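You operate a simulated robot arm through the tools that you are given. There is no shell and no other tool.

Carry out the task below with a simulated robot arm. There is one attempt and no reset: what you move stays moved.

## Task
Tip the green and red apples from the padded tray into the tub.
Fine: use the tipping tray and level it again.

Only the result counts: the job must be done as asked and must still hold three seconds after the hand-in. Knocking over, shifting, dropping, spilling or breaking anything else fails it.

## Robot
A 6-joint arm with a two-finger parallel gripper, fixed in place. Base frame: the origin is at the foot of the arm, x ahead of it, y to its left, z up; the work surface is at about z = 79.2. Units: cm, rad, N and s.
With the tool pointing down near the work surface it reaches from about 26 to 68 cm from the base axis. Its first joint turns from -1.152 to 1.152 rad. Payload 2.9 kg.
The tool frame sits at the grasp point between the pads (the TCP): z along the fingers, y along the line on which they close. The tips reach 3 cm beyond it. Largest opening 11 cm; finger width 2, thickness 1; the body of the gripper, 4.8 by 11.2 cm, starts 5.5 cm behind the TCP.
Orientation is that of the tool frame in the base frame, as a unit quaternion [w, x, y, z]. With the fingers straight down and closing along the base's y, the tool's x points along the base's -x, its y along +y and its z along -z.

## Interface
- The arm moves only by the tool send_rows. Its argument "increments" is a list of rows, each an object of numbers (a shift or turn left out is 0, a gripper value left out holds the last): "tx", "ty", "tz": the shift along the base's x, y, z in units of 250 mm (1.0 is 250 mm); "rx", "ry", "rz": the turn, a rotation vector about the base's x, y, z in units of 180 degrees (1.0 is 180 degrees); "hand": the gripper command, from -1 (fully open) to 1 (shut), values between in proportion. In form: [{"tx": .., "ty": .., "tz": .., "rx": .., "ry": .., "rz": .., "hand": ..}, ...]. A call has 1 to 20 rows; each row is the pose to reach, as a shift and turn from the pose commanded when the call began. A call with a number of a shift or a turn outside -1 to 1 is refused whole. Each row takes 0.2 s and may step no farther than 5 cm and 0.15 rad from the row before; otherwise, or with a gripper value out of range, the whole call is refused. A pose out of reach is approached as far as the arm can. The call stops where the force on the tool passes 80 N (or 10 N more than at its start, if that is more) or the arm is blocked; 0.2 s more then pass. The fingers move at their own pace (about 10.8 cm/s each) and stop on an object; they squeeze with about 21 N. The grip force told is the motor's: it shows also when the fingers shut on nothing. Time passes only in rows, and 0.2 s behind the last, so rows that repeat a pose let the fingers close. The reply holds the time, the measured pose of the TCP, the force on the tool along the base axes, the opening and the grip force, in the units named above and with some noise, with the torque about the TCP (base axes, N m) and any sound that the robot's microphone picked up.
- Cameras (640 x 400 px; columns grow to the right, rows downward): "scene" is fixed at [7.71, 43.52, 138.56]; the picture's right is [-0.74, -0.67, 0.00], its down [-0.38, 0.41, -0.83] and it looks along [0.56, -0.61, -0.56] (base axes); focal length 339 px, centre (320, 200). "wrist" rides on the gripper at [7.2, 1.7, -10.3] in the tool frame; the picture's right is [-0.23, 0.97, 0.00], its down [-0.76, -0.18, -0.62] and it looks along [-0.61, -0.14, 0.78] (tool axes); focal length 222 px, centre (320, 200). There is no depth. A picture from a camera that has moved, and an enlarged one, comes with that camera's place and axes in the base frame and with its lens.
- get_image(camera): a new picture of that camera. No time passes.
- zoom(camera, box): a new picture of the part [left, top, right, bottom] of that camera's present view, enlarged. No time passes.
- close_job(): hands the job in; it is judged then, once.

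Places have to be worked out from the pictures, the camera data and where the tool is seen. Open the gripper and draw the arm clear of the work before you hand the job in, unless the task says otherwise.

The tools are called as a command line: name --argument value ..., lists and objects as JSON in quotes. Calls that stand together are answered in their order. send_rows: Moves the arm, as the interface text tells. Its arguments: {"type":"object","properties":{"increments":{"type":"array","items":{"type":"object","properties":{"tx":{"type":"number"},"ty":{"type":"number"},"tz":{"type":"number"},"rx":{"type":"number"},"ry":{"type":"number"},"rz":{"type":"number"},"hand":{"type":"number"}}}}},"required":["increments"]} The other tools are called the same way: get_image (camera) takes a picture; zoom (camera, box) takes an enlarged picture of a part of a camera's view; close_job () hands the job in.

At the start:

```text
t: 0.0
tcp_pos: [39.98, 9.13, 112.08]
tcp_rot: [0.0, 0.001, 1.0, 0.0]
wrist_force: [-0.8, 0.5, 0.2]
wrist_torque: [0.02, 0.01, -0.01]
width: 11.02
grasp_force: 0.1
```

scene: 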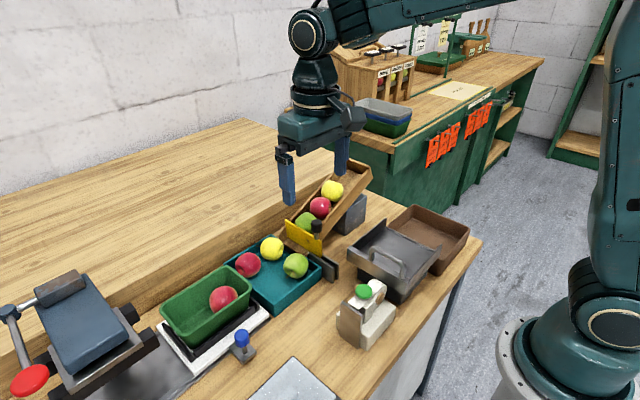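
wrist: 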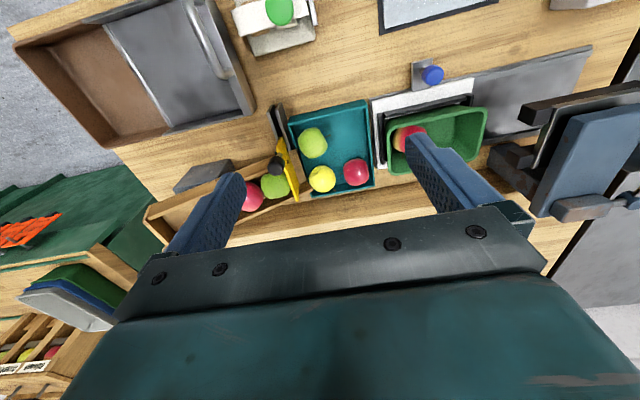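

I see a sloped wooden chute with apples and a yellow gate, a teal tray with apples, a green tub with a red apple on a scale, and other devices. I'll zoom in to identify each thing.

zoom --camera "scene" --box '[140, 160, 380, 360]'

zoom --camera "scene" --box '[260, 150, 500, 360]'

zoom --camera "scene" --box '[0, 240, 200, 400]'

zoom --camera "wrist" --box '[130, 50, 500, 250]'

```text
2.00 times, centred on (260, 260) of scene
camera zoom: at [7.71, 43.52, 138.56], right [-0.74, -0.67, 0.0], down [-0.38, 0.41, -0.83], along [0.56, -0.61, -0.56], focal length 677 px, centre (440, 80)
```

zoom: 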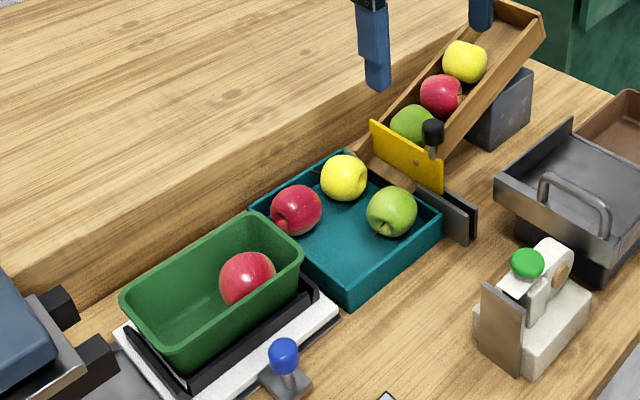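

```text
1.90 times, centred on (380, 255) of scene
camera zoom: at [7.71, 43.52, 138.56], right [-0.74, -0.67, 0.0], down [-0.38, 0.41, -0.83], along [0.56, -0.61, -0.56], focal length 645 px, centre (206, 95)
```

zoom: 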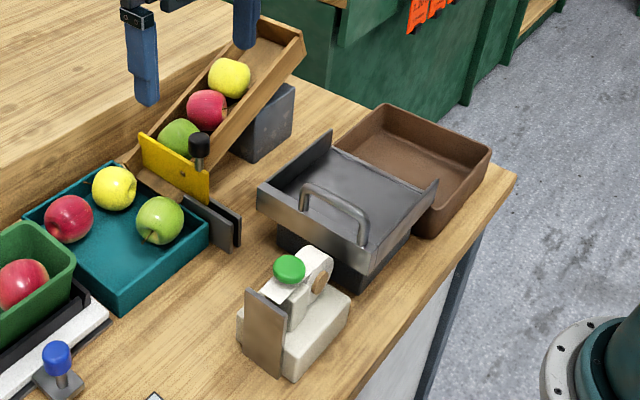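

```text
2.50 times, centred on (100, 320) of scene
camera zoom: at [7.71, 43.52, 138.56], right [-0.74, -0.67, 0.0], down [-0.38, 0.41, -0.83], along [0.56, -0.61, -0.56], focal length 847 px, centre (870, -100)
```

zoom: 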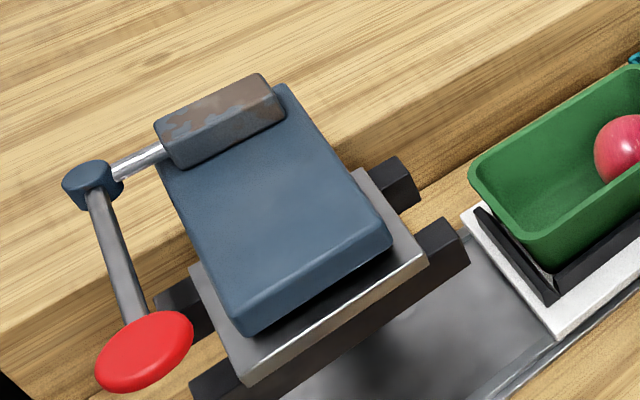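

```text
1.73 times, centred on (315, 150) of wrist
camera zoom: at [32.76, 10.93, 122.42], right [0.23, 0.97, 0.0], down [0.76, -0.18, 0.62], along [0.61, -0.14, -0.78], focal length 384 px, centre (329, 286)
```

zoom: 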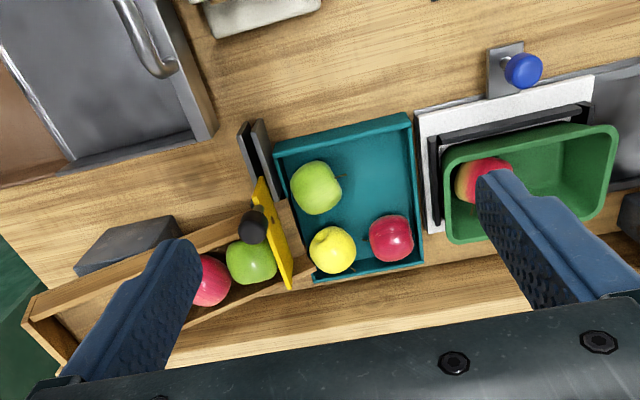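

The teal tray looks like the padded tray, with its red, yellow and green apples. The grey tray with a handle looks like the tipping tray, hinged beside the brown tub. I'll turn the wrist camera toward that side to see it better.

send_rows --increments '[{"rz": -0.0455, "ty": 0.02, "tx": -0.01}, {"rz": -0.091, "ty": 0.04, "tx": -0.02}, {"rz": -0.1365, "ty": 0.06, "tx": -0.03}, {"rz": -0.182, "ty": 0.08, "tx": -0.04}, {"rz": -0.2275, "ty": 0.1, "tx": -0.05}, {"rz": -0.273, "ty": 0.12, "tx": -0.06}, {"rz": -0.3185, "ty": 0.14, "tx": -0.07}, {"rz": -0.364, "ty": 0.16, "tx": -0.08}, {"rz": -0.4095, "ty": 0.18, "tx": -0.09}, {"rz": -0.455, "ty": 0.2, "tx": -0.1}, {"rz": -0.5, "ty": 0.22, "tx": -0.11}]'

get_image --camera "wrist"

get_image --camera "scene"

```text
t: 2.4
tcp_pos: [37.25, 14.54, 112.14]
tcp_rot: [0.0, 0.708, 0.706, 0.0]
wrist_force: [0.7, -0.5, -1.5]
wrist_torque: [-0.01, 0.0, -0.02]
width: 10.99
grasp_force: 0.1
```

```text
taken
camera wrist: at [38.91, 21.91, 122.49], right [0.97, -0.23, 0.0], down [-0.18, -0.76, 0.62], along [-0.14, -0.61, -0.78], focal length 222 px, centre (320, 200)
```

wrist: 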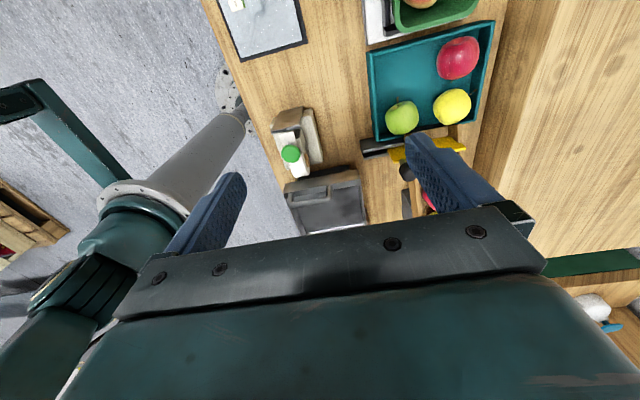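

```text
taken
```

scene: 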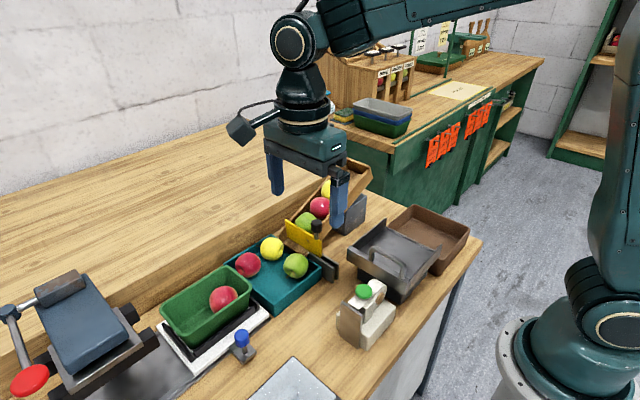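

The gripper body blocks the lower half of the wrist view, so I'll move until the camera is above the tipping tray.

send_rows --increments '[{"ty": -0.15, "tx": -0.04}, {"ty": -0.3, "tx": -0.08}, {"ty": -0.45, "tx": -0.12}, {"ty": -0.6, "tx": -0.16}, {"ty": -0.74, "tx": -0.18}]'

get_image --camera "wrist"

get_image --camera "scene"

```text
t: 3.6
tcp_pos: [32.71, -3.95, 112.28]
tcp_rot: [0.001, 0.707, 0.707, 0.0]
wrist_force: [0.1, 0.2, -0.1]
wrist_torque: [-0.01, -0.05, 0.01]
width: 10.98
grasp_force: 0.1
```

```text
taken
camera wrist: at [34.35, 3.33, 122.57], right [0.97, -0.23, 0.0], down [-0.18, -0.76, 0.62], along [-0.14, -0.61, -0.78], focal length 222 px, centre (320, 200)
```

wrist: 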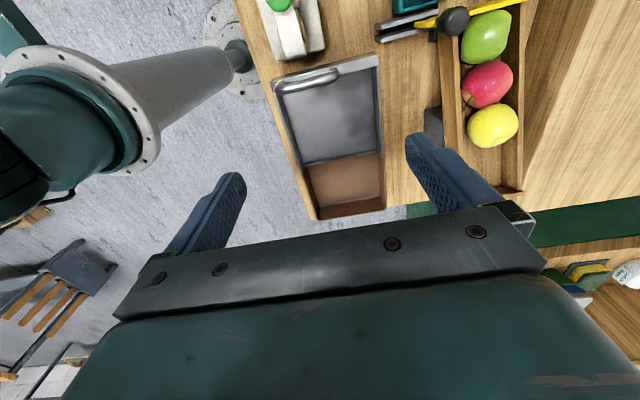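

```text
taken
```

scene: 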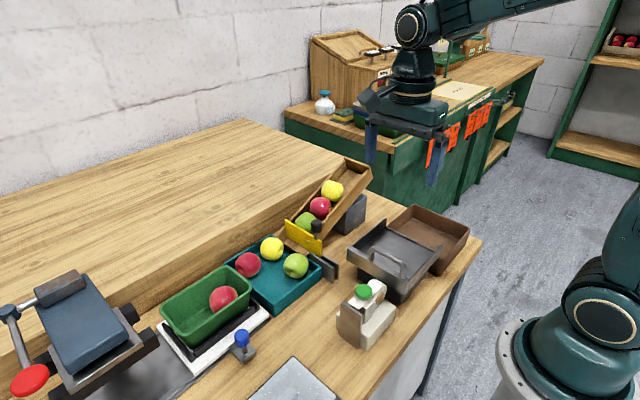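

zoom --camera "wrist" --box '[240, 0, 460, 230]'

zoom --camera "scene" --box '[320, 190, 490, 300]'

```text
1.74 times, centred on (350, 115) of wrist
camera zoom: at [34.35, 3.33, 122.57], right [0.97, -0.23, 0.0], down [-0.18, -0.76, 0.62], along [-0.14, -0.61, -0.78], focal length 386 px, centre (268, 348)
```

zoom: 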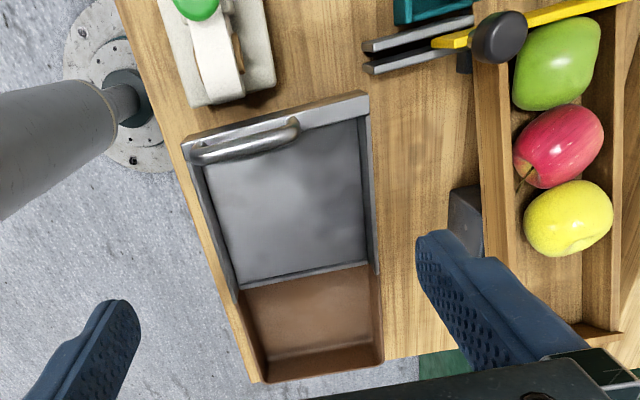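

```text
3.64 times, centred on (405, 245) of scene
camera zoom: at [7.71, 43.52, 138.56], right [-0.74, -0.67, 0.0], down [-0.38, 0.41, -0.83], along [0.56, -0.61, -0.56], focal length 1232 px, centre (11, 36)
```

zoom: 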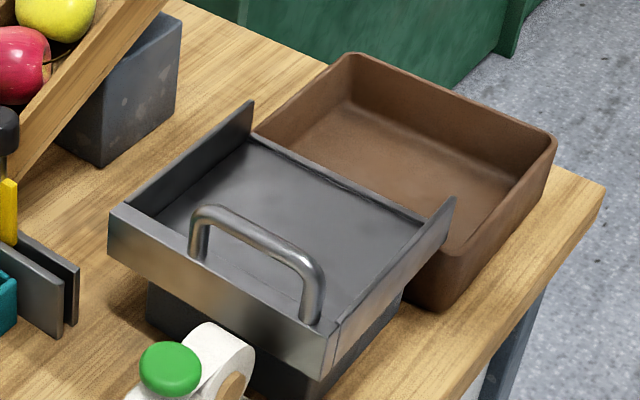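

The tipping tray spans roughly x 26–41 and y −1.5 to −16.6. Its handle bar runs along x from about 27.5 to 35, at y≈−2 and z≈92. I'll look closer at the other devices before picking anything up.

zoom --camera "scene" --box '[320, 260, 420, 360]'

zoom --camera "scene" --box '[220, 200, 350, 320]'

zoom --camera "scene" --box '[140, 260, 290, 400]'

```text
4.00 times, centred on (370, 310) of scene
camera zoom: at [7.71, 43.52, 138.56], right [-0.74, -0.67, 0.0], down [-0.38, 0.41, -0.83], along [0.56, -0.61, -0.56], focal length 1355 px, centre (120, -240)
```

zoom: 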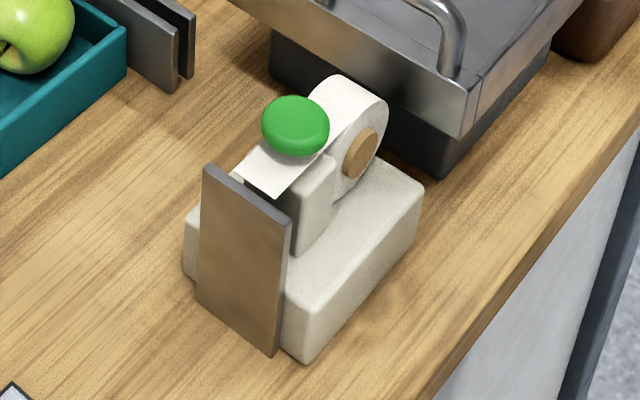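

```text
3.33 times, centred on (285, 260) of scene
camera zoom: at [7.71, 43.52, 138.56], right [-0.74, -0.67, 0.0], down [-0.38, 0.41, -0.83], along [0.56, -0.61, -0.56], focal length 1129 px, centre (437, 0)
```

zoom: 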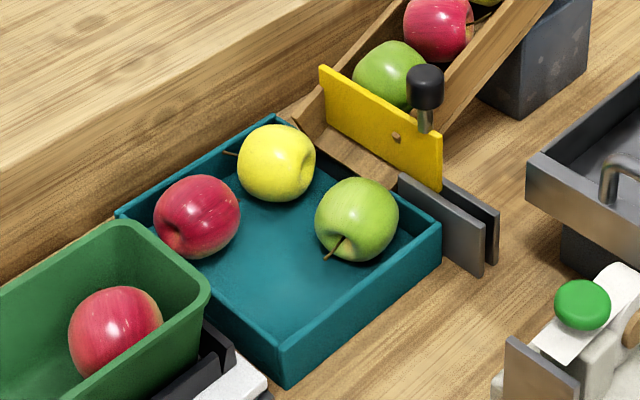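

```text
2.86 times, centred on (215, 330) of scene
camera zoom: at [7.71, 43.52, 138.56], right [-0.74, -0.67, 0.0], down [-0.38, 0.41, -0.83], along [0.56, -0.61, -0.56], focal length 968 px, centre (620, -171)
```

zoom: 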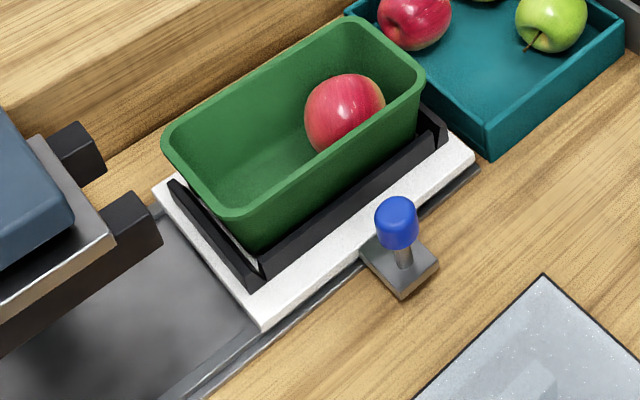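

The teal padded tray spans about x 45–62 and y 2.4–16.3. Red is near (57.5, 13), yellow near (57.5, 6) and green near (49.3, 6). I'll rotate back and move above the tray for an accurate close look.

send_rows --increments '[{"rz": 0.0455, "tx": 0.09, "ty": 0.05}, {"rz": 0.091, "tx": 0.18, "ty": 0.1}, {"rz": 0.1365, "tx": 0.27, "ty": 0.15}, {"rz": 0.182, "tx": 0.36, "ty": 0.2}, {"rz": 0.2275, "tx": 0.45, "ty": 0.25}, {"rz": 0.273, "tx": 0.54, "ty": 0.3}, {"rz": 0.3185, "tx": 0.63, "ty": 0.35}, {"rz": 0.364, "tx": 0.72, "ty": 0.4}, {"rz": 0.4095, "tx": 0.81, "ty": 0.45}, {"rz": 0.455, "tx": 0.9, "ty": 0.5}, {"rz": 0.5, "tx": 0.95, "ty": 0.52}]'

get_image --camera "wrist"

zoom --camera "wrist" --box '[220, 0, 460, 160]'

```text
t: 6.0
tcp_pos: [56.47, 9.18, 111.92]
tcp_rot: [0.0, -0.002, 1.0, 0.001]
wrist_force: [0.4, 0.0, 0.0]
wrist_torque: [-0.01, 0.02, 0.02]
width: 11.0
grasp_force: 0.1
```

```text
taken
camera wrist: at [49.13, 10.95, 122.2], right [0.22, 0.97, 0.0], down [0.76, -0.18, 0.62], along [0.61, -0.14, -0.78], focal length 222 px, centre (320, 200)
```

wrist: 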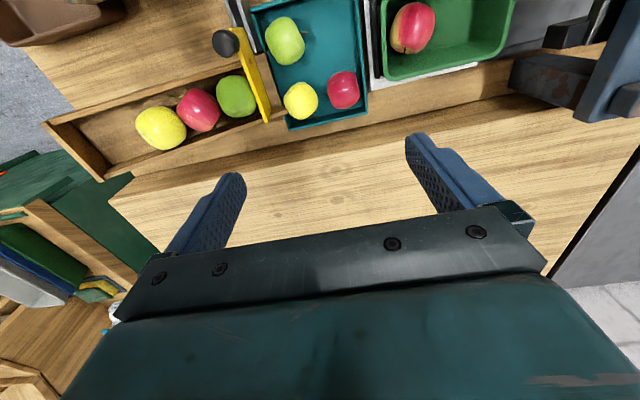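

```text
2.50 times, centred on (340, 80) of wrist
camera zoom: at [49.13, 10.95, 122.2], right [0.22, 0.97, 0.0], down [0.76, -0.18, 0.62], along [0.61, -0.14, -0.78], focal length 555 px, centre (270, 500)
```

zoom: 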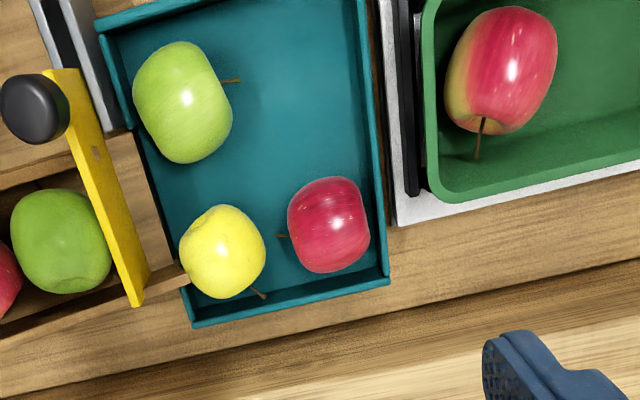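

Refined estimates: red at (58.4, 12.8), green at (50.1, 5.7), both centred near z 82.7, and the tray wall top is about z 82.5. I'll rotate so the fingers close along x, partly close them, and stop high above the red apple to check alignment.

send_rows --increments '[{"rz": -0.0455, "tx": 0.007, "ty": 0.013, "hand": -0.3}, {"rz": -0.091, "tx": 0.014, "ty": 0.026, "tz": -0.04}, {"rz": -0.1365, "tx": 0.021, "ty": 0.04, "tz": -0.1}, {"rz": -0.182, "tx": 0.028, "ty": 0.053, "tz": -0.16}, {"rz": -0.2275, "tx": 0.035, "ty": 0.066, "tz": -0.22}, {"rz": -0.273, "tx": 0.042, "ty": 0.08, "tz": -0.28}, {"rz": -0.3185, "tx": 0.049, "ty": 0.093, "tz": -0.34}, {"rz": -0.364, "tx": 0.056, "ty": 0.106, "tz": -0.4}, {"rz": -0.4095, "tx": 0.063, "ty": 0.12, "tz": -0.46}, {"rz": -0.455, "tx": 0.07, "ty": 0.133, "tz": -0.52}, {"rz": -0.5, "tx": 0.077, "ty": 0.145, "tz": -0.58}, {"rz": -0.5, "tx": 0.077, "ty": 0.145, "tz": -0.58}]'

get_image --camera "wrist"

zoom --camera "scene" --box '[180, 180, 360, 320]'

```text
t: 8.6
tcp_pos: [58.37, 12.64, 97.5]
tcp_rot: [0.001, 0.708, 0.707, 0.0]
wrist_force: [-0.4, 0.2, 0.6]
wrist_torque: [-0.01, 0.01, -0.02]
width: 7.14
grasp_force: 0.0
```

```text
taken
camera wrist: at [60.08, 20.06, 107.75], right [0.97, -0.23, 0.0], down [-0.18, -0.76, 0.62], along [-0.14, -0.61, -0.78], focal length 222 px, centre (320, 200)
```

wrist: 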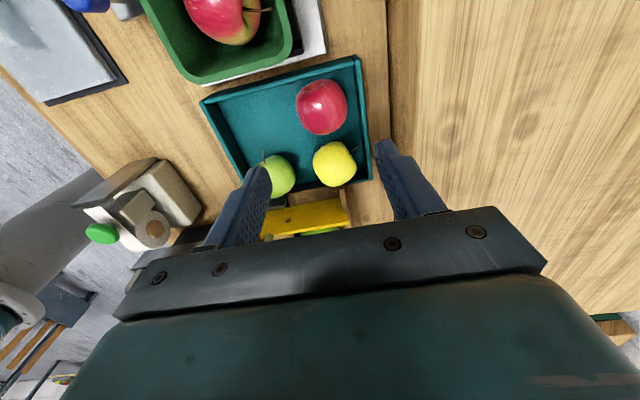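

```text
2.86 times, centred on (270, 250) of scene
camera zoom: at [7.71, 43.52, 138.56], right [-0.74, -0.67, 0.0], down [-0.38, 0.41, -0.83], along [0.56, -0.61, -0.56], focal length 968 px, centre (463, 57)
```

zoom: 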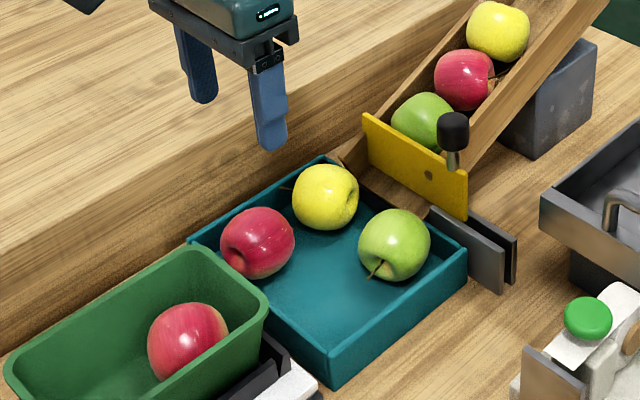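

zoom --camera "wrist" --box '[190, 40, 430, 210]'

```text
2.35 times, centred on (310, 125) of wrist
camera zoom: at [60.08, 20.06, 107.75], right [0.97, -0.23, 0.0], down [-0.18, -0.76, 0.62], along [-0.14, -0.61, -0.78], focal length 523 px, centre (344, 376)
```

zoom: 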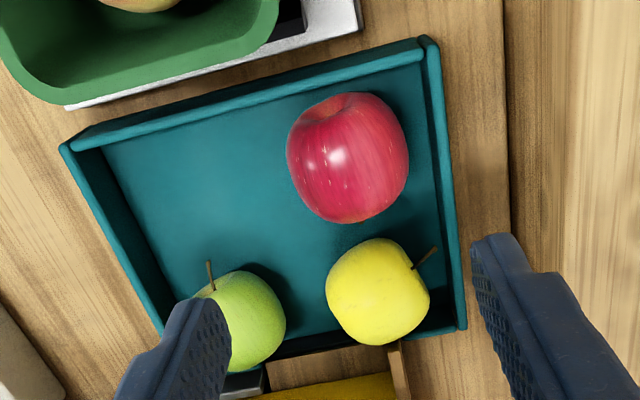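

The red apple sits at about (58.6, 12.9), only ~1 cm from the far tray wall. I'll come down with the fingertips just above wall height, ease the apple 1.6 cm toward the base with a partial close, then regrip lower.

send_rows --increments '[{"tx": -0.0562, "ty": 0.0038, "tz": -0.05, "hand": -0.82}, {"tx": -0.0562, "ty": 0.0038, "tz": -0.15}, {"tx": -0.0562, "ty": 0.0038, "tz": -0.25}, {"tx": -0.0562, "ty": 0.0038, "tz": -0.35}, {"tx": -0.0562, "ty": 0.0038, "tz": -0.4}, {"tx": -0.0562, "ty": 0.0038, "tz": -0.4}]'

get_image --camera "wrist"

zoom --camera "scene" --box '[180, 180, 360, 320]'

```text
t: 10.0
tcp_pos: [56.99, 12.85, 87.26]
tcp_rot: [0.0, 0.707, 0.707, 0.0]
wrist_force: [0.3, 1.0, -0.8]
wrist_torque: [0.01, -0.03, 0.0]
width: 10.0
grasp_force: 0.2
```

```text
taken
camera wrist: at [58.76, 20.23, 97.67], right [0.97, -0.23, 0.0], down [-0.18, -0.76, 0.62], along [-0.14, -0.61, -0.78], focal length 222 px, centre (320, 200)
```

wrist: 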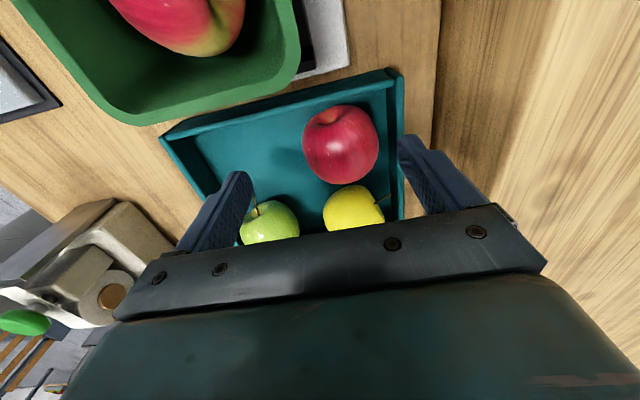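

```text
2.86 times, centred on (270, 250) of scene
camera zoom: at [7.71, 43.52, 138.56], right [-0.74, -0.67, 0.0], down [-0.38, 0.41, -0.83], along [0.56, -0.61, -0.56], focal length 968 px, centre (463, 57)
```

zoom: 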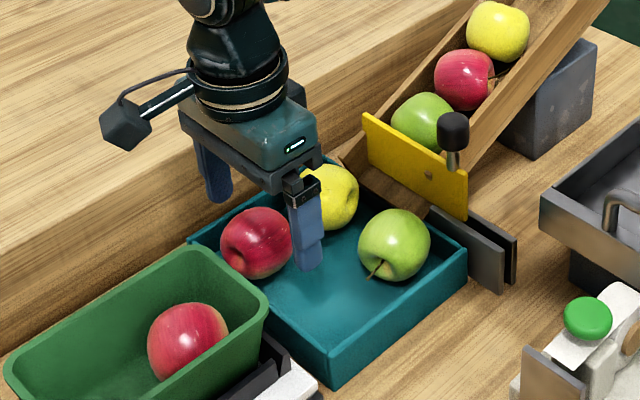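

The picture confirms red at about (58.7, 13.0) between the fingers, with the far finger above the wall. I'll lower 1.2 cm and close slowly, so the far finger nudges the apple toward the centre of the grip.

send_rows --increments '[{"tz": -0.025}, {"tz": -0.05}, {"tz": -0.052, "hand": -0.636}, {"tz": -0.052, "hand": -0.527}, {"tz": -0.052, "hand": -0.4545}, {"tz": -0.052, "hand": -0.382}, {"tz": -0.052, "hand": -0.309}, {"tz": -0.052, "hand": -0.236}, {"tz": -0.052, "hand": -0.164}, {"tz": -0.052, "hand": -0.12}, {"tz": -0.052, "hand": -0.091}, {"tz": -0.052, "hand": -0.073}]'

get_image --camera "wrist"

zoom --camera "scene" --box '[180, 180, 360, 320]'

```text
t: 12.6
tcp_pos: [57.21, 12.79, 86.4]
tcp_rot: [0.002, 0.707, 0.707, 0.002]
wrist_force: [6.4, -0.6, 11.0]
wrist_torque: [0.01, -0.53, 0.0]
width: 6.23
grasp_force: 3.7
```

```text
taken
camera wrist: at [58.85, 20.2, 96.69], right [0.97, -0.23, 0.0], down [-0.18, -0.76, 0.62], along [-0.14, -0.61, -0.78], focal length 222 px, centre (320, 200)
```

wrist: 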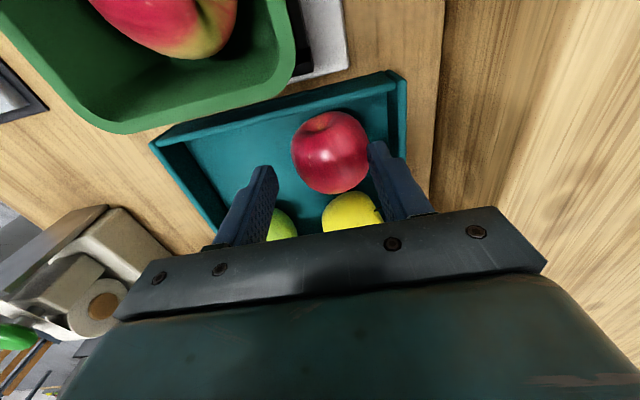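

```text
2.86 times, centred on (270, 250) of scene
camera zoom: at [7.71, 43.51, 138.56], right [-0.74, -0.67, 0.0], down [-0.38, 0.41, -0.83], along [0.56, -0.61, -0.56], focal length 968 px, centre (463, 57)
```

zoom: 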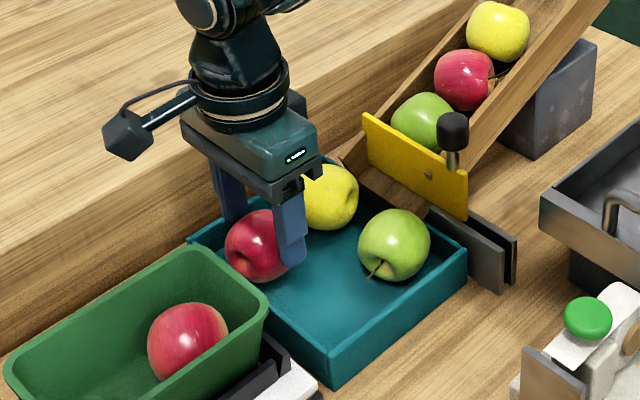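

The apple moved about 0.8 cm, to x≈57.9. The far finger is bearing on its shoulder, with 11 N up. I'll open, lift a little and check the gap to the wall before going deeper.

send_rows --increments '[{"hand": -0.3}, {"hand": -0.527}, {"tz": 0.05, "hand": -0.527}, {"tz": 0.05, "hand": -0.527}]'

get_image --camera "wrist"

zoom --camera "wrist" --box '[220, 60, 460, 220]'

```text
t: 13.6
tcp_pos: [57.02, 12.86, 87.5]
tcp_rot: [0.0, 0.707, 0.707, 0.0]
wrist_force: [0.4, 0.7, -0.1]
wrist_torque: [-0.02, 0.02, 0.04]
width: 8.42
grasp_force: 0.0
```

```text
taken
camera wrist: at [58.71, 20.22, 97.87], right [0.97, -0.23, 0.0], down [-0.18, -0.76, 0.62], along [-0.14, -0.61, -0.78], focal length 222 px, centre (320, 200)
```

wrist: 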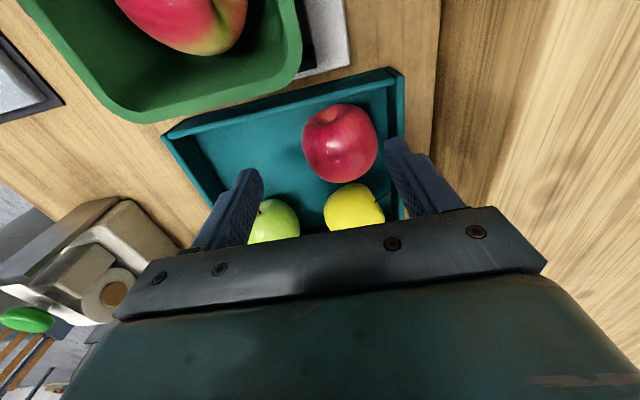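

```text
2.50 times, centred on (340, 140) of wrist
camera zoom: at [58.71, 20.22, 97.87], right [0.97, -0.23, 0.0], down [-0.18, -0.76, 0.62], along [-0.14, -0.61, -0.78], focal length 555 px, centre (270, 350)
```

zoom: 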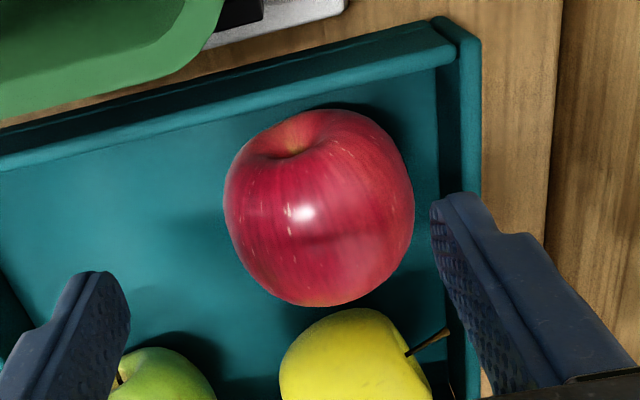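

The apple rocked back to (58.6, 13.0), so nudging does not hold. Instead I'll tilt the gripper about 20° so the far finger sits higher, clear of the wall, and the near finger lower, gripping opposite sides of the apple. First I'll go up and set the tilt.

send_rows --increments '[{"tz": 0.12}, {"tz": 0.24}, {"tz": 0.249, "tx": -0.04, "ry": -0.037, "hand": -0.2}, {"tz": 0.249, "tx": -0.08, "ty": 0.005, "ry": -0.074, "hand": -0.16}, {"tz": 0.249, "tx": -0.1028, "ty": 0.005, "ry": -0.111, "hand": -0.15}, {"tz": 0.249, "tx": -0.1028, "ty": 0.005, "ry": -0.111, "hand": -0.15}]'

get_image --camera "wrist"

zoom --camera "scene" --box '[180, 180, 360, 320]'

```text
t: 15.0
tcp_pos: [54.55, 12.83, 93.72]
tcp_rot: [0.124, 0.696, 0.697, 0.123]
wrist_force: [-0.8, 0.3, 0.7]
wrist_torque: [0.02, -0.01, -0.03]
width: 6.34
grasp_force: 0.0
```

```text
taken
camera wrist: at [52.47, 20.23, 104.02], right [0.91, -0.23, 0.33], down [-0.38, -0.76, 0.52], along [0.14, -0.61, -0.78], focal length 222 px, centre (320, 200)
```

wrist: 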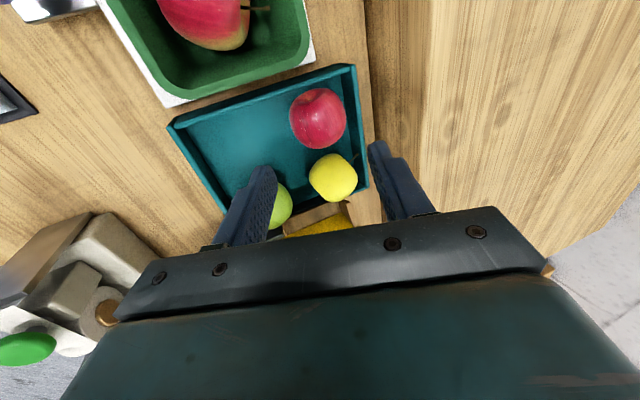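

```text
2.86 times, centred on (270, 250) of scene
camera zoom: at [7.71, 43.52, 138.56], right [-0.74, -0.67, 0.0], down [-0.38, 0.41, -0.83], along [0.56, -0.61, -0.56], focal length 968 px, centre (463, 57)
```

zoom: 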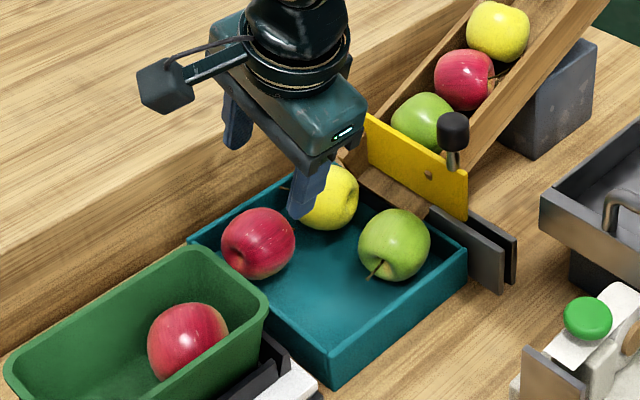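

The tilt is right, and the apple lies on the tool axis to within about 0.2 cm. I'll advance along the tool axis in two stages, stopping short to check forces and clearances.

send_rows --increments '[{"tx": 0.022, "tz": -0.077}, {"tx": 0.049, "tz": -0.152}, {"tx": 0.077, "tz": -0.228}, {"tx": 0.102, "tz": -0.297}, {"tx": 0.102, "tz": -0.297}]'

get_image --camera "wrist"

zoom --camera "wrist" --box '[220, 60, 460, 220]'

zoom --camera "scene" --box '[180, 180, 360, 320]'

```text
t: 16.2
tcp_pos: [56.91, 12.99, 86.37]
tcp_rot: [0.123, 0.697, 0.696, 0.122]
wrist_force: [-0.3, -0.1, -0.6]
wrist_torque: [-0.01, 0.01, -0.02]
width: 6.34
grasp_force: 0.1
```

```text
taken
camera wrist: at [55.02, 20.28, 96.63], right [0.92, -0.23, 0.33], down [-0.38, -0.76, 0.52], along [0.13, -0.61, -0.78], focal length 222 px, centre (320, 200)
```

wrist: 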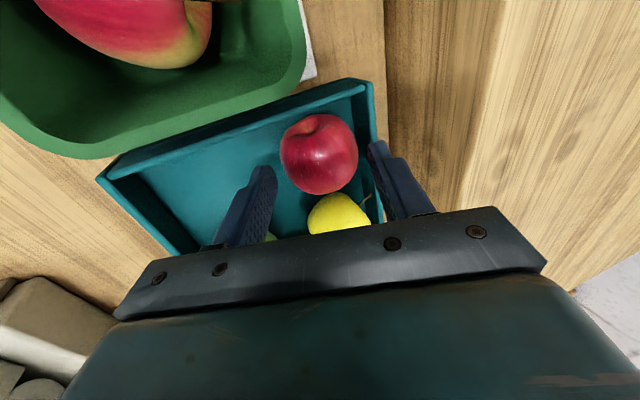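

```text
2.50 times, centred on (340, 140) of wrist
camera zoom: at [55.02, 20.28, 96.63], right [0.92, -0.23, 0.33], down [-0.38, -0.76, 0.52], along [0.13, -0.61, -0.78], focal length 555 px, centre (270, 350)
```

zoom: 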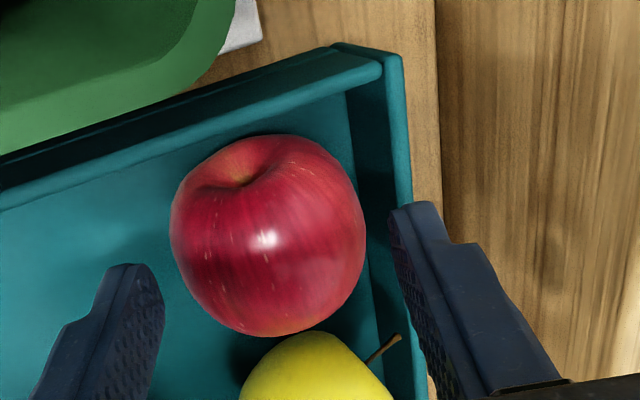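

```text
2.86 times, centred on (270, 250) of scene
camera zoom: at [7.71, 43.52, 138.56], right [-0.74, -0.67, 0.0], down [-0.38, 0.41, -0.83], along [0.56, -0.61, -0.56], focal length 968 px, centre (463, 57)
```

zoom: 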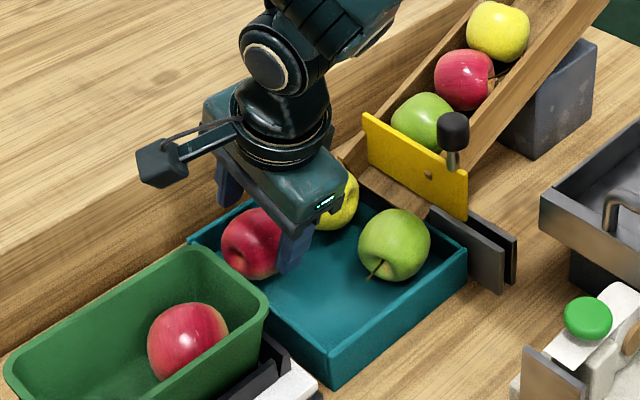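

The apple is centred between the fingers, about 4.4 cm ahead of the TCP. I'll advance the last 2.1 cm and then close gently.

send_rows --increments '[{"tx": 0.0145, "tz": -0.04}, {"tx": 0.0287, "tz": -0.079}, {"tx": 0.0287, "tz": -0.079}]'

zoom --camera "wrist" --box '[220, 60, 460, 220]'

zoom --camera "scene" --box '[180, 180, 360, 320]'

```text
t: 17.0
tcp_pos: [57.61, 12.95, 84.38]
tcp_rot: [0.122, 0.696, 0.697, 0.123]
wrist_force: [0.6, -0.1, 0.0]
wrist_torque: [0.01, -0.03, 0.0]
width: 6.33
grasp_force: 0.0
```

```text
2.50 times, centred on (340, 140) of wrist
camera zoom: at [55.66, 20.31, 94.64], right [0.92, -0.23, 0.33], down [-0.38, -0.76, 0.53], along [0.13, -0.61, -0.78], focal length 555 px, centre (270, 350)
```

zoom: 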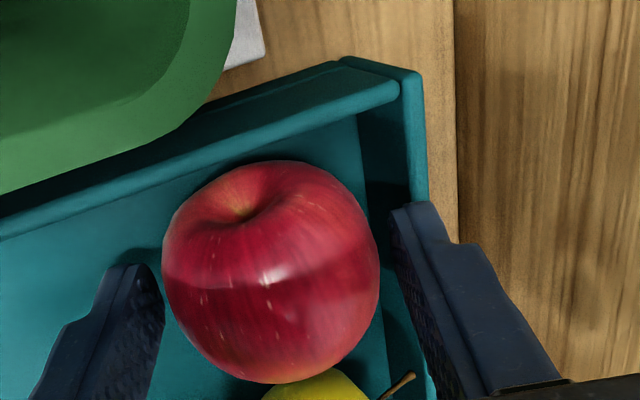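

```text
2.86 times, centred on (270, 250) of scene
camera zoom: at [7.71, 43.52, 138.56], right [-0.74, -0.67, 0.0], down [-0.38, 0.41, -0.83], along [0.56, -0.61, -0.56], focal length 968 px, centre (463, 57)
```

zoom: 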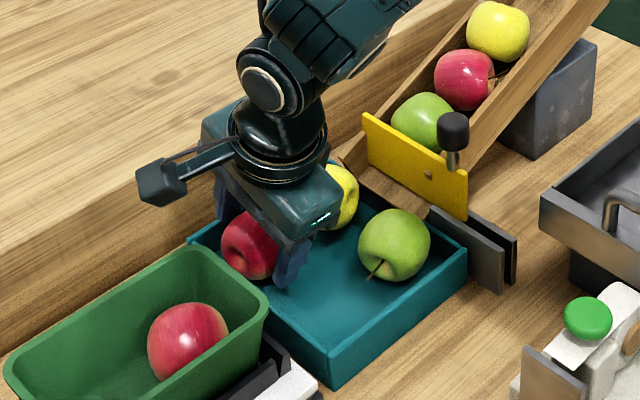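

There are no contact forces and the apple is centred 2.2 cm ahead of the TCP. I'll close gradually onto it.

send_rows --increments '[{"hand": -0.1}, {"hand": -0.06}, {"hand": -0.03}, {"hand": 0.0}, {"hand": 0.05}, {"hand": 0.1}, {"hand": 0.3}, {"hand": 0.3}]'

zoom --camera "wrist" --box '[220, 60, 460, 220]'

```text
t: 18.8
tcp_pos: [57.63, 12.83, 84.44]
tcp_rot: [0.123, 0.696, 0.697, 0.122]
wrist_force: [-0.1, 0.0, 0.5]
wrist_torque: [-0.01, 0.0, -0.01]
width: 5.45
grasp_force: 21.1
```

```text
2.50 times, centred on (340, 140) of wrist
camera zoom: at [55.65, 20.31, 94.66], right [0.92, -0.23, 0.33], down [-0.38, -0.76, 0.53], along [0.13, -0.61, -0.78], focal length 555 px, centre (270, 350)
```

zoom: 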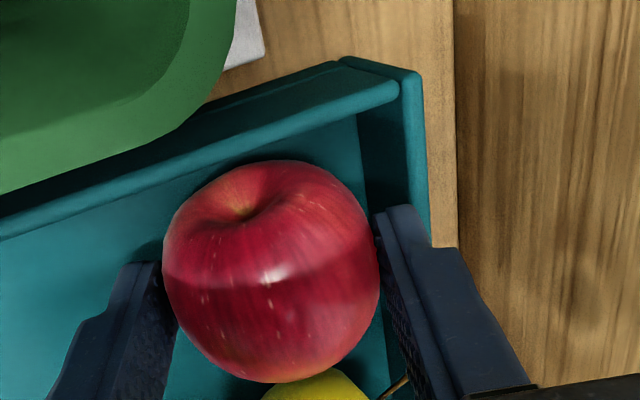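

The red apple is held at 5.45 cm with 21 N. I'll lift it straight up slowly and check.

send_rows --increments '[{"tz": 0.02}, {"tz": 0.05}, {"tz": 0.1}, {"tz": 0.18}, {"tz": 0.28}, {"tz": 0.4}, {"tz": 0.48}, {"tz": 0.48}]'

get_image --camera "wrist"

get_image --camera "scene"

```text
t: 20.6
tcp_pos: [57.7, 12.92, 96.33]
tcp_rot: [0.123, 0.697, 0.696, 0.123]
wrist_force: [-0.9, 0.4, -0.5]
wrist_torque: [0.01, 0.01, -0.02]
width: 5.47
grasp_force: 21.1
```

```text
taken
camera wrist: at [55.74, 20.2, 106.67], right [0.92, -0.23, 0.33], down [-0.38, -0.76, 0.53], along [0.13, -0.61, -0.78], focal length 222 px, centre (320, 200)
```

wrist: 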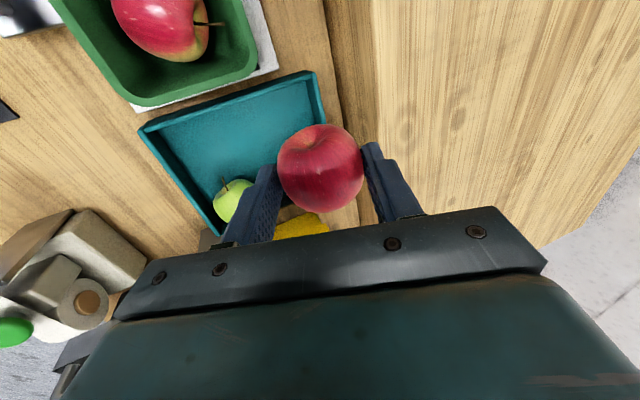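

```text
taken
```

scene: 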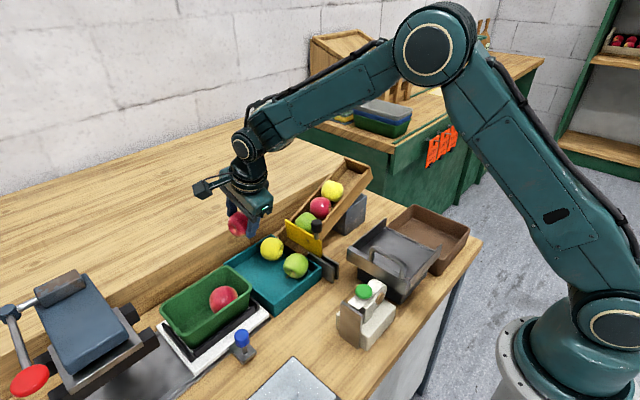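

The red apple is lifted cleanly and nothing else moved. I'll raise it further and carry it over the tipping tray, aiming for the apple at about (35, −11.5).

send_rows --increments '[{"tz": 0.1}, {"tz": 0.22}, {"tz": 0.306, "tx": -0.06, "ty": -0.06}, {"tz": 0.306, "tx": -0.16, "ty": -0.165}, {"tz": 0.306, "tx": -0.27, "ty": -0.28}, {"tz": 0.306, "tx": -0.38, "ty": -0.395}, {"tz": 0.306, "tx": -0.49, "ty": -0.51}, {"tz": 0.306, "tx": -0.6, "ty": -0.625}, {"tz": 0.306, "tx": -0.71, "ty": -0.74}, {"tz": 0.306, "tx": -0.81, "ty": -0.845}, {"tz": 0.306, "tx": -0.89, "ty": -0.93}, {"tz": 0.306, "tx": -0.94, "ty": -0.979}, {"tz": 0.306, "tx": -0.94, "ty": -0.979}]'

get_image --camera "wrist"

get_image --camera "scene"

```text
t: 23.4
tcp_pos: [34.0, -11.64, 104.06]
tcp_rot: [0.123, 0.696, 0.696, 0.122]
wrist_force: [-0.4, 0.3, -0.8]
wrist_torque: [-0.02, 0.0, -0.01]
width: 5.47
grasp_force: 20.9
```

```text
taken
camera wrist: at [32.1, -4.3, 114.39], right [0.92, -0.23, 0.33], down [-0.38, -0.76, 0.52], along [0.13, -0.61, -0.78], focal length 222 px, centre (320, 200)
```

wrist: 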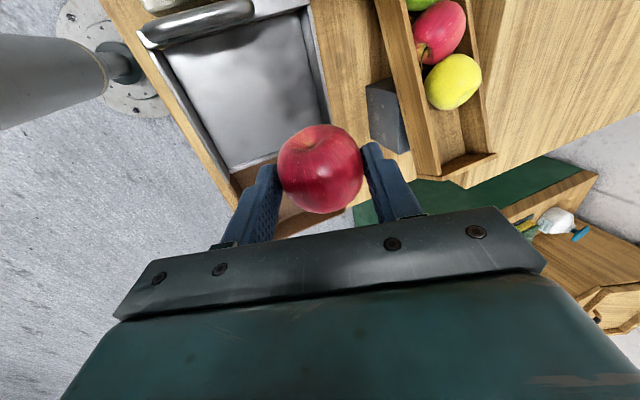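

```text
taken
```

scene: 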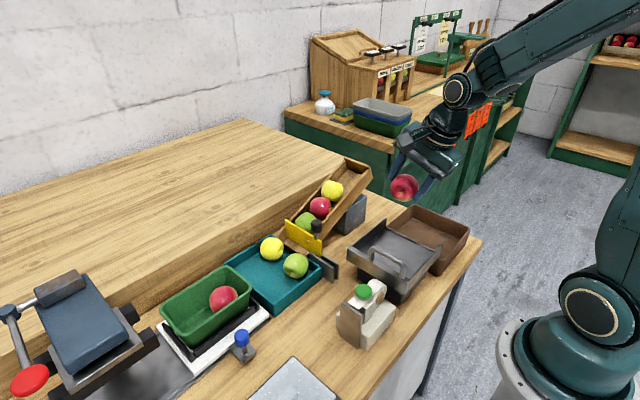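

The tray below is empty and the apple is secure. I'll zoom in to confirm the tray floor and edges before lowering.

zoom --camera "wrist" --box '[100, 0, 400, 200]'

zoom --camera "scene" --box '[320, 160, 490, 310]'

```text
2.00 times, centred on (250, 100) of wrist
camera zoom: at [32.1, -4.3, 114.39], right [0.92, -0.23, 0.33], down [-0.38, -0.76, 0.52], along [0.13, -0.61, -0.78], focal length 444 px, centre (460, 400)
```

zoom: 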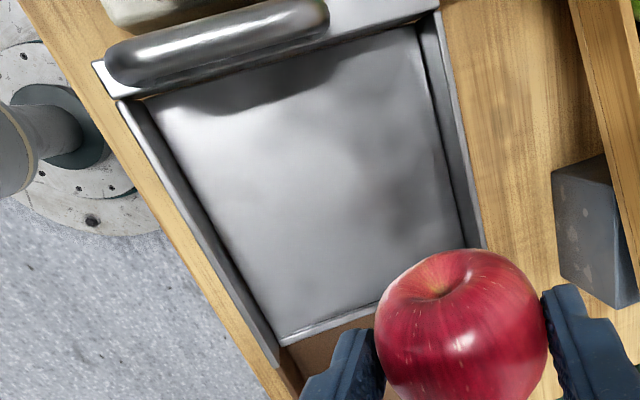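

```text
2.67 times, centred on (405, 235) of scene
camera zoom: at [7.71, 43.52, 138.56], right [-0.74, -0.67, 0.0], down [-0.38, 0.41, -0.83], along [0.56, -0.61, -0.56], focal length 903 px, centre (93, 107)
```

zoom: 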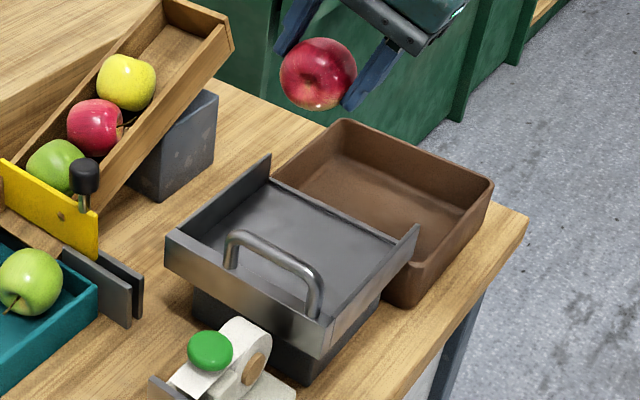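

The tray interior is confirmed at x≈26.7–40.7 and y≈−3 to −17, with a small lip at the tub edge. I'll lower the apple to just above the floor.

send_rows --increments '[{"tz": -0.1}, {"tz": -0.22}, {"tz": -0.34}, {"tz": -0.44}, {"tz": -0.5}, {"tz": -0.54}, {"tz": -0.54}]'

get_image --camera "wrist"

zoom --camera "scene" --box '[320, 160, 490, 310]'

```text
t: 25.0
tcp_pos: [34.32, -11.54, 90.53]
tcp_rot: [0.125, 0.696, 0.697, 0.123]
wrist_force: [-3.9, 1.5, 22.0]
wrist_torque: [-0.05, -0.11, -0.01]
width: 5.5
grasp_force: 20.8
```

```text
taken
camera wrist: at [32.27, -4.23, 100.73], right [0.91, -0.23, 0.34], down [-0.38, -0.76, 0.52], along [0.14, -0.61, -0.78], focal length 222 px, centre (320, 200)
```

wrist: 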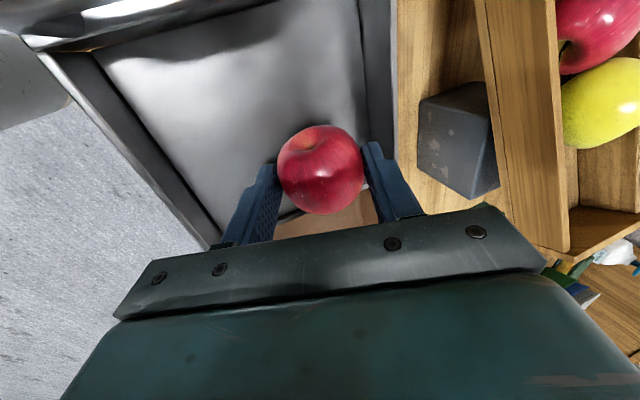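

```text
2.67 times, centred on (405, 235) of scene
camera zoom: at [7.68, 43.53, 138.55], right [-0.74, -0.67, 0.0], down [-0.38, 0.41, -0.83], along [0.56, -0.61, -0.56], focal length 903 px, centre (93, 107)
```

zoom: 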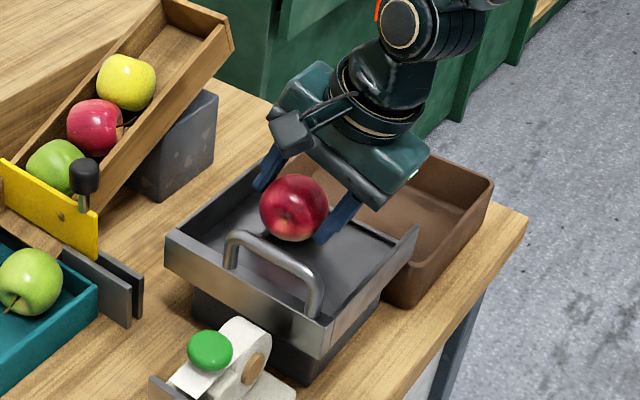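

The apple is touching the floor, with 22 N up, so the floor is near z 85.5. I'll ease up slightly to relieve the force before releasing.

send_rows --increments '[{"tz": 0.004}, {"tz": 0.006}]'

```text
t: 25.6
tcp_pos: [34.14, -11.52, 90.44]
tcp_rot: [0.121, 0.696, 0.697, 0.122]
wrist_force: [0.1, -1.1, -0.3]
wrist_torque: [-0.01, -0.02, 0.0]
width: 5.49
grasp_force: 21.3
```

The force is gone, so the apple is resting within a millimetre or so of the floor. I'll release slowly.

send_rows --increments '[{"tz": -0.003}, {"tz": -0.003, "hand": 0.0}, {"tz": -0.003, "hand": -0.03}, {"tz": -0.003, "hand": -0.06}, {"tz": -0.003, "hand": -0.1}, {"tz": -0.003, "hand": -0.15}, {"tz": -0.003, "hand": -0.2}, {"tz": -0.003, "hand": -0.2}]'

get_image --camera "wrist"

zoom --camera "scene" --box '[320, 160, 490, 310]'

```text
t: 27.4
tcp_pos: [34.18, -11.54, 90.46]
tcp_rot: [0.123, 0.696, 0.697, 0.123]
wrist_force: [0.2, -0.7, -1.0]
wrist_torque: [0.0, 0.02, 0.02]
width: 6.58
grasp_force: 0.0
```

```text
taken
camera wrist: at [32.27, -4.2, 100.81], right [0.92, -0.23, 0.33], down [-0.38, -0.76, 0.53], along [0.13, -0.61, -0.78], focal length 222 px, centre (320, 200)
```

wrist: 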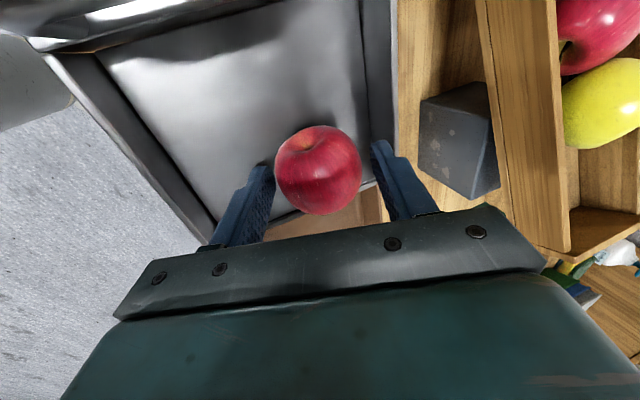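

```text
2.67 times, centred on (405, 235) of scene
camera zoom: at [7.71, 43.52, 138.56], right [-0.74, -0.67, 0.0], down [-0.38, 0.41, -0.83], along [0.56, -0.61, -0.56], focal length 903 px, centre (93, 107)
```

zoom: 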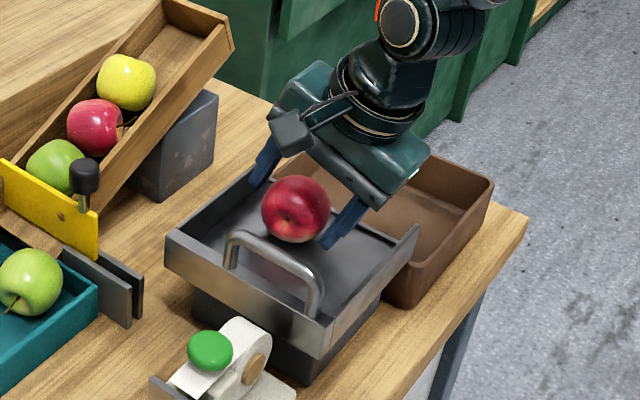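

The red apple is released and standing still. I'll back out along the tool axis and check that it stays put.

send_rows --increments '[{"tx": -0.01, "tz": 0.028}, {"tx": -0.027, "tz": 0.075}, {"tx": -0.055, "tz": 0.15}, {"tx": -0.082, "tz": 0.225}, {"tx": -0.11, "tz": 0.3}, {"tx": -0.12, "tz": 0.42}, {"tx": -0.12, "tz": 0.54}]'

get_image --camera "wrist"

zoom --camera "scene" --box '[320, 160, 490, 310]'

```text
t: 29.0
tcp_pos: [31.29, -11.56, 104.0]
tcp_rot: [0.122, 0.696, 0.697, 0.122]
wrist_force: [0.6, 0.2, 0.4]
wrist_torque: [0.04, 0.01, -0.04]
width: 6.61
grasp_force: 0.1
```

```text
taken
camera wrist: at [29.37, -4.11, 114.32], right [0.92, -0.23, 0.33], down [-0.38, -0.76, 0.53], along [0.13, -0.61, -0.78], focal length 222 px, centre (320, 200)
```

wrist: 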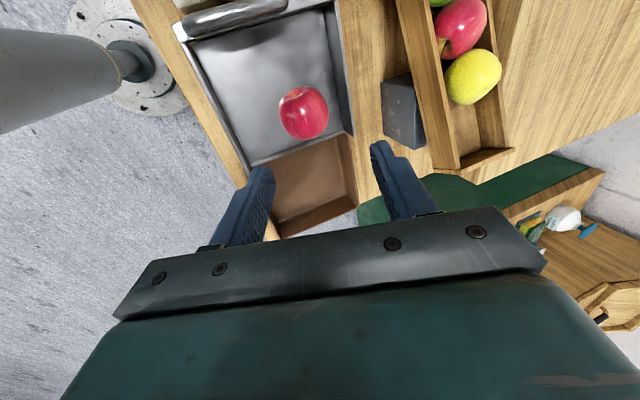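

```text
2.67 times, centred on (405, 235) of scene
camera zoom: at [7.71, 43.52, 138.56], right [-0.74, -0.67, 0.0], down [-0.38, 0.41, -0.83], along [0.56, -0.61, -0.56], focal length 903 px, centre (93, 107)
```

zoom: 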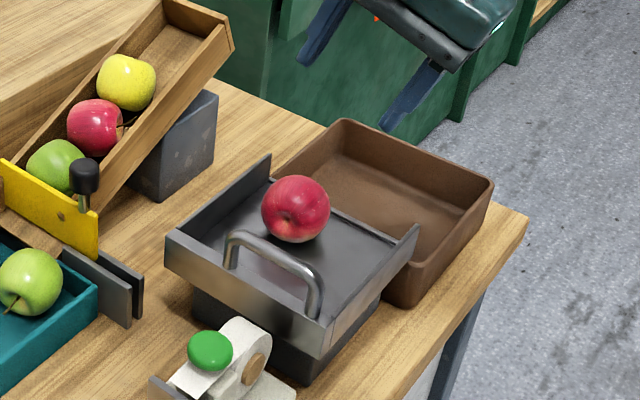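

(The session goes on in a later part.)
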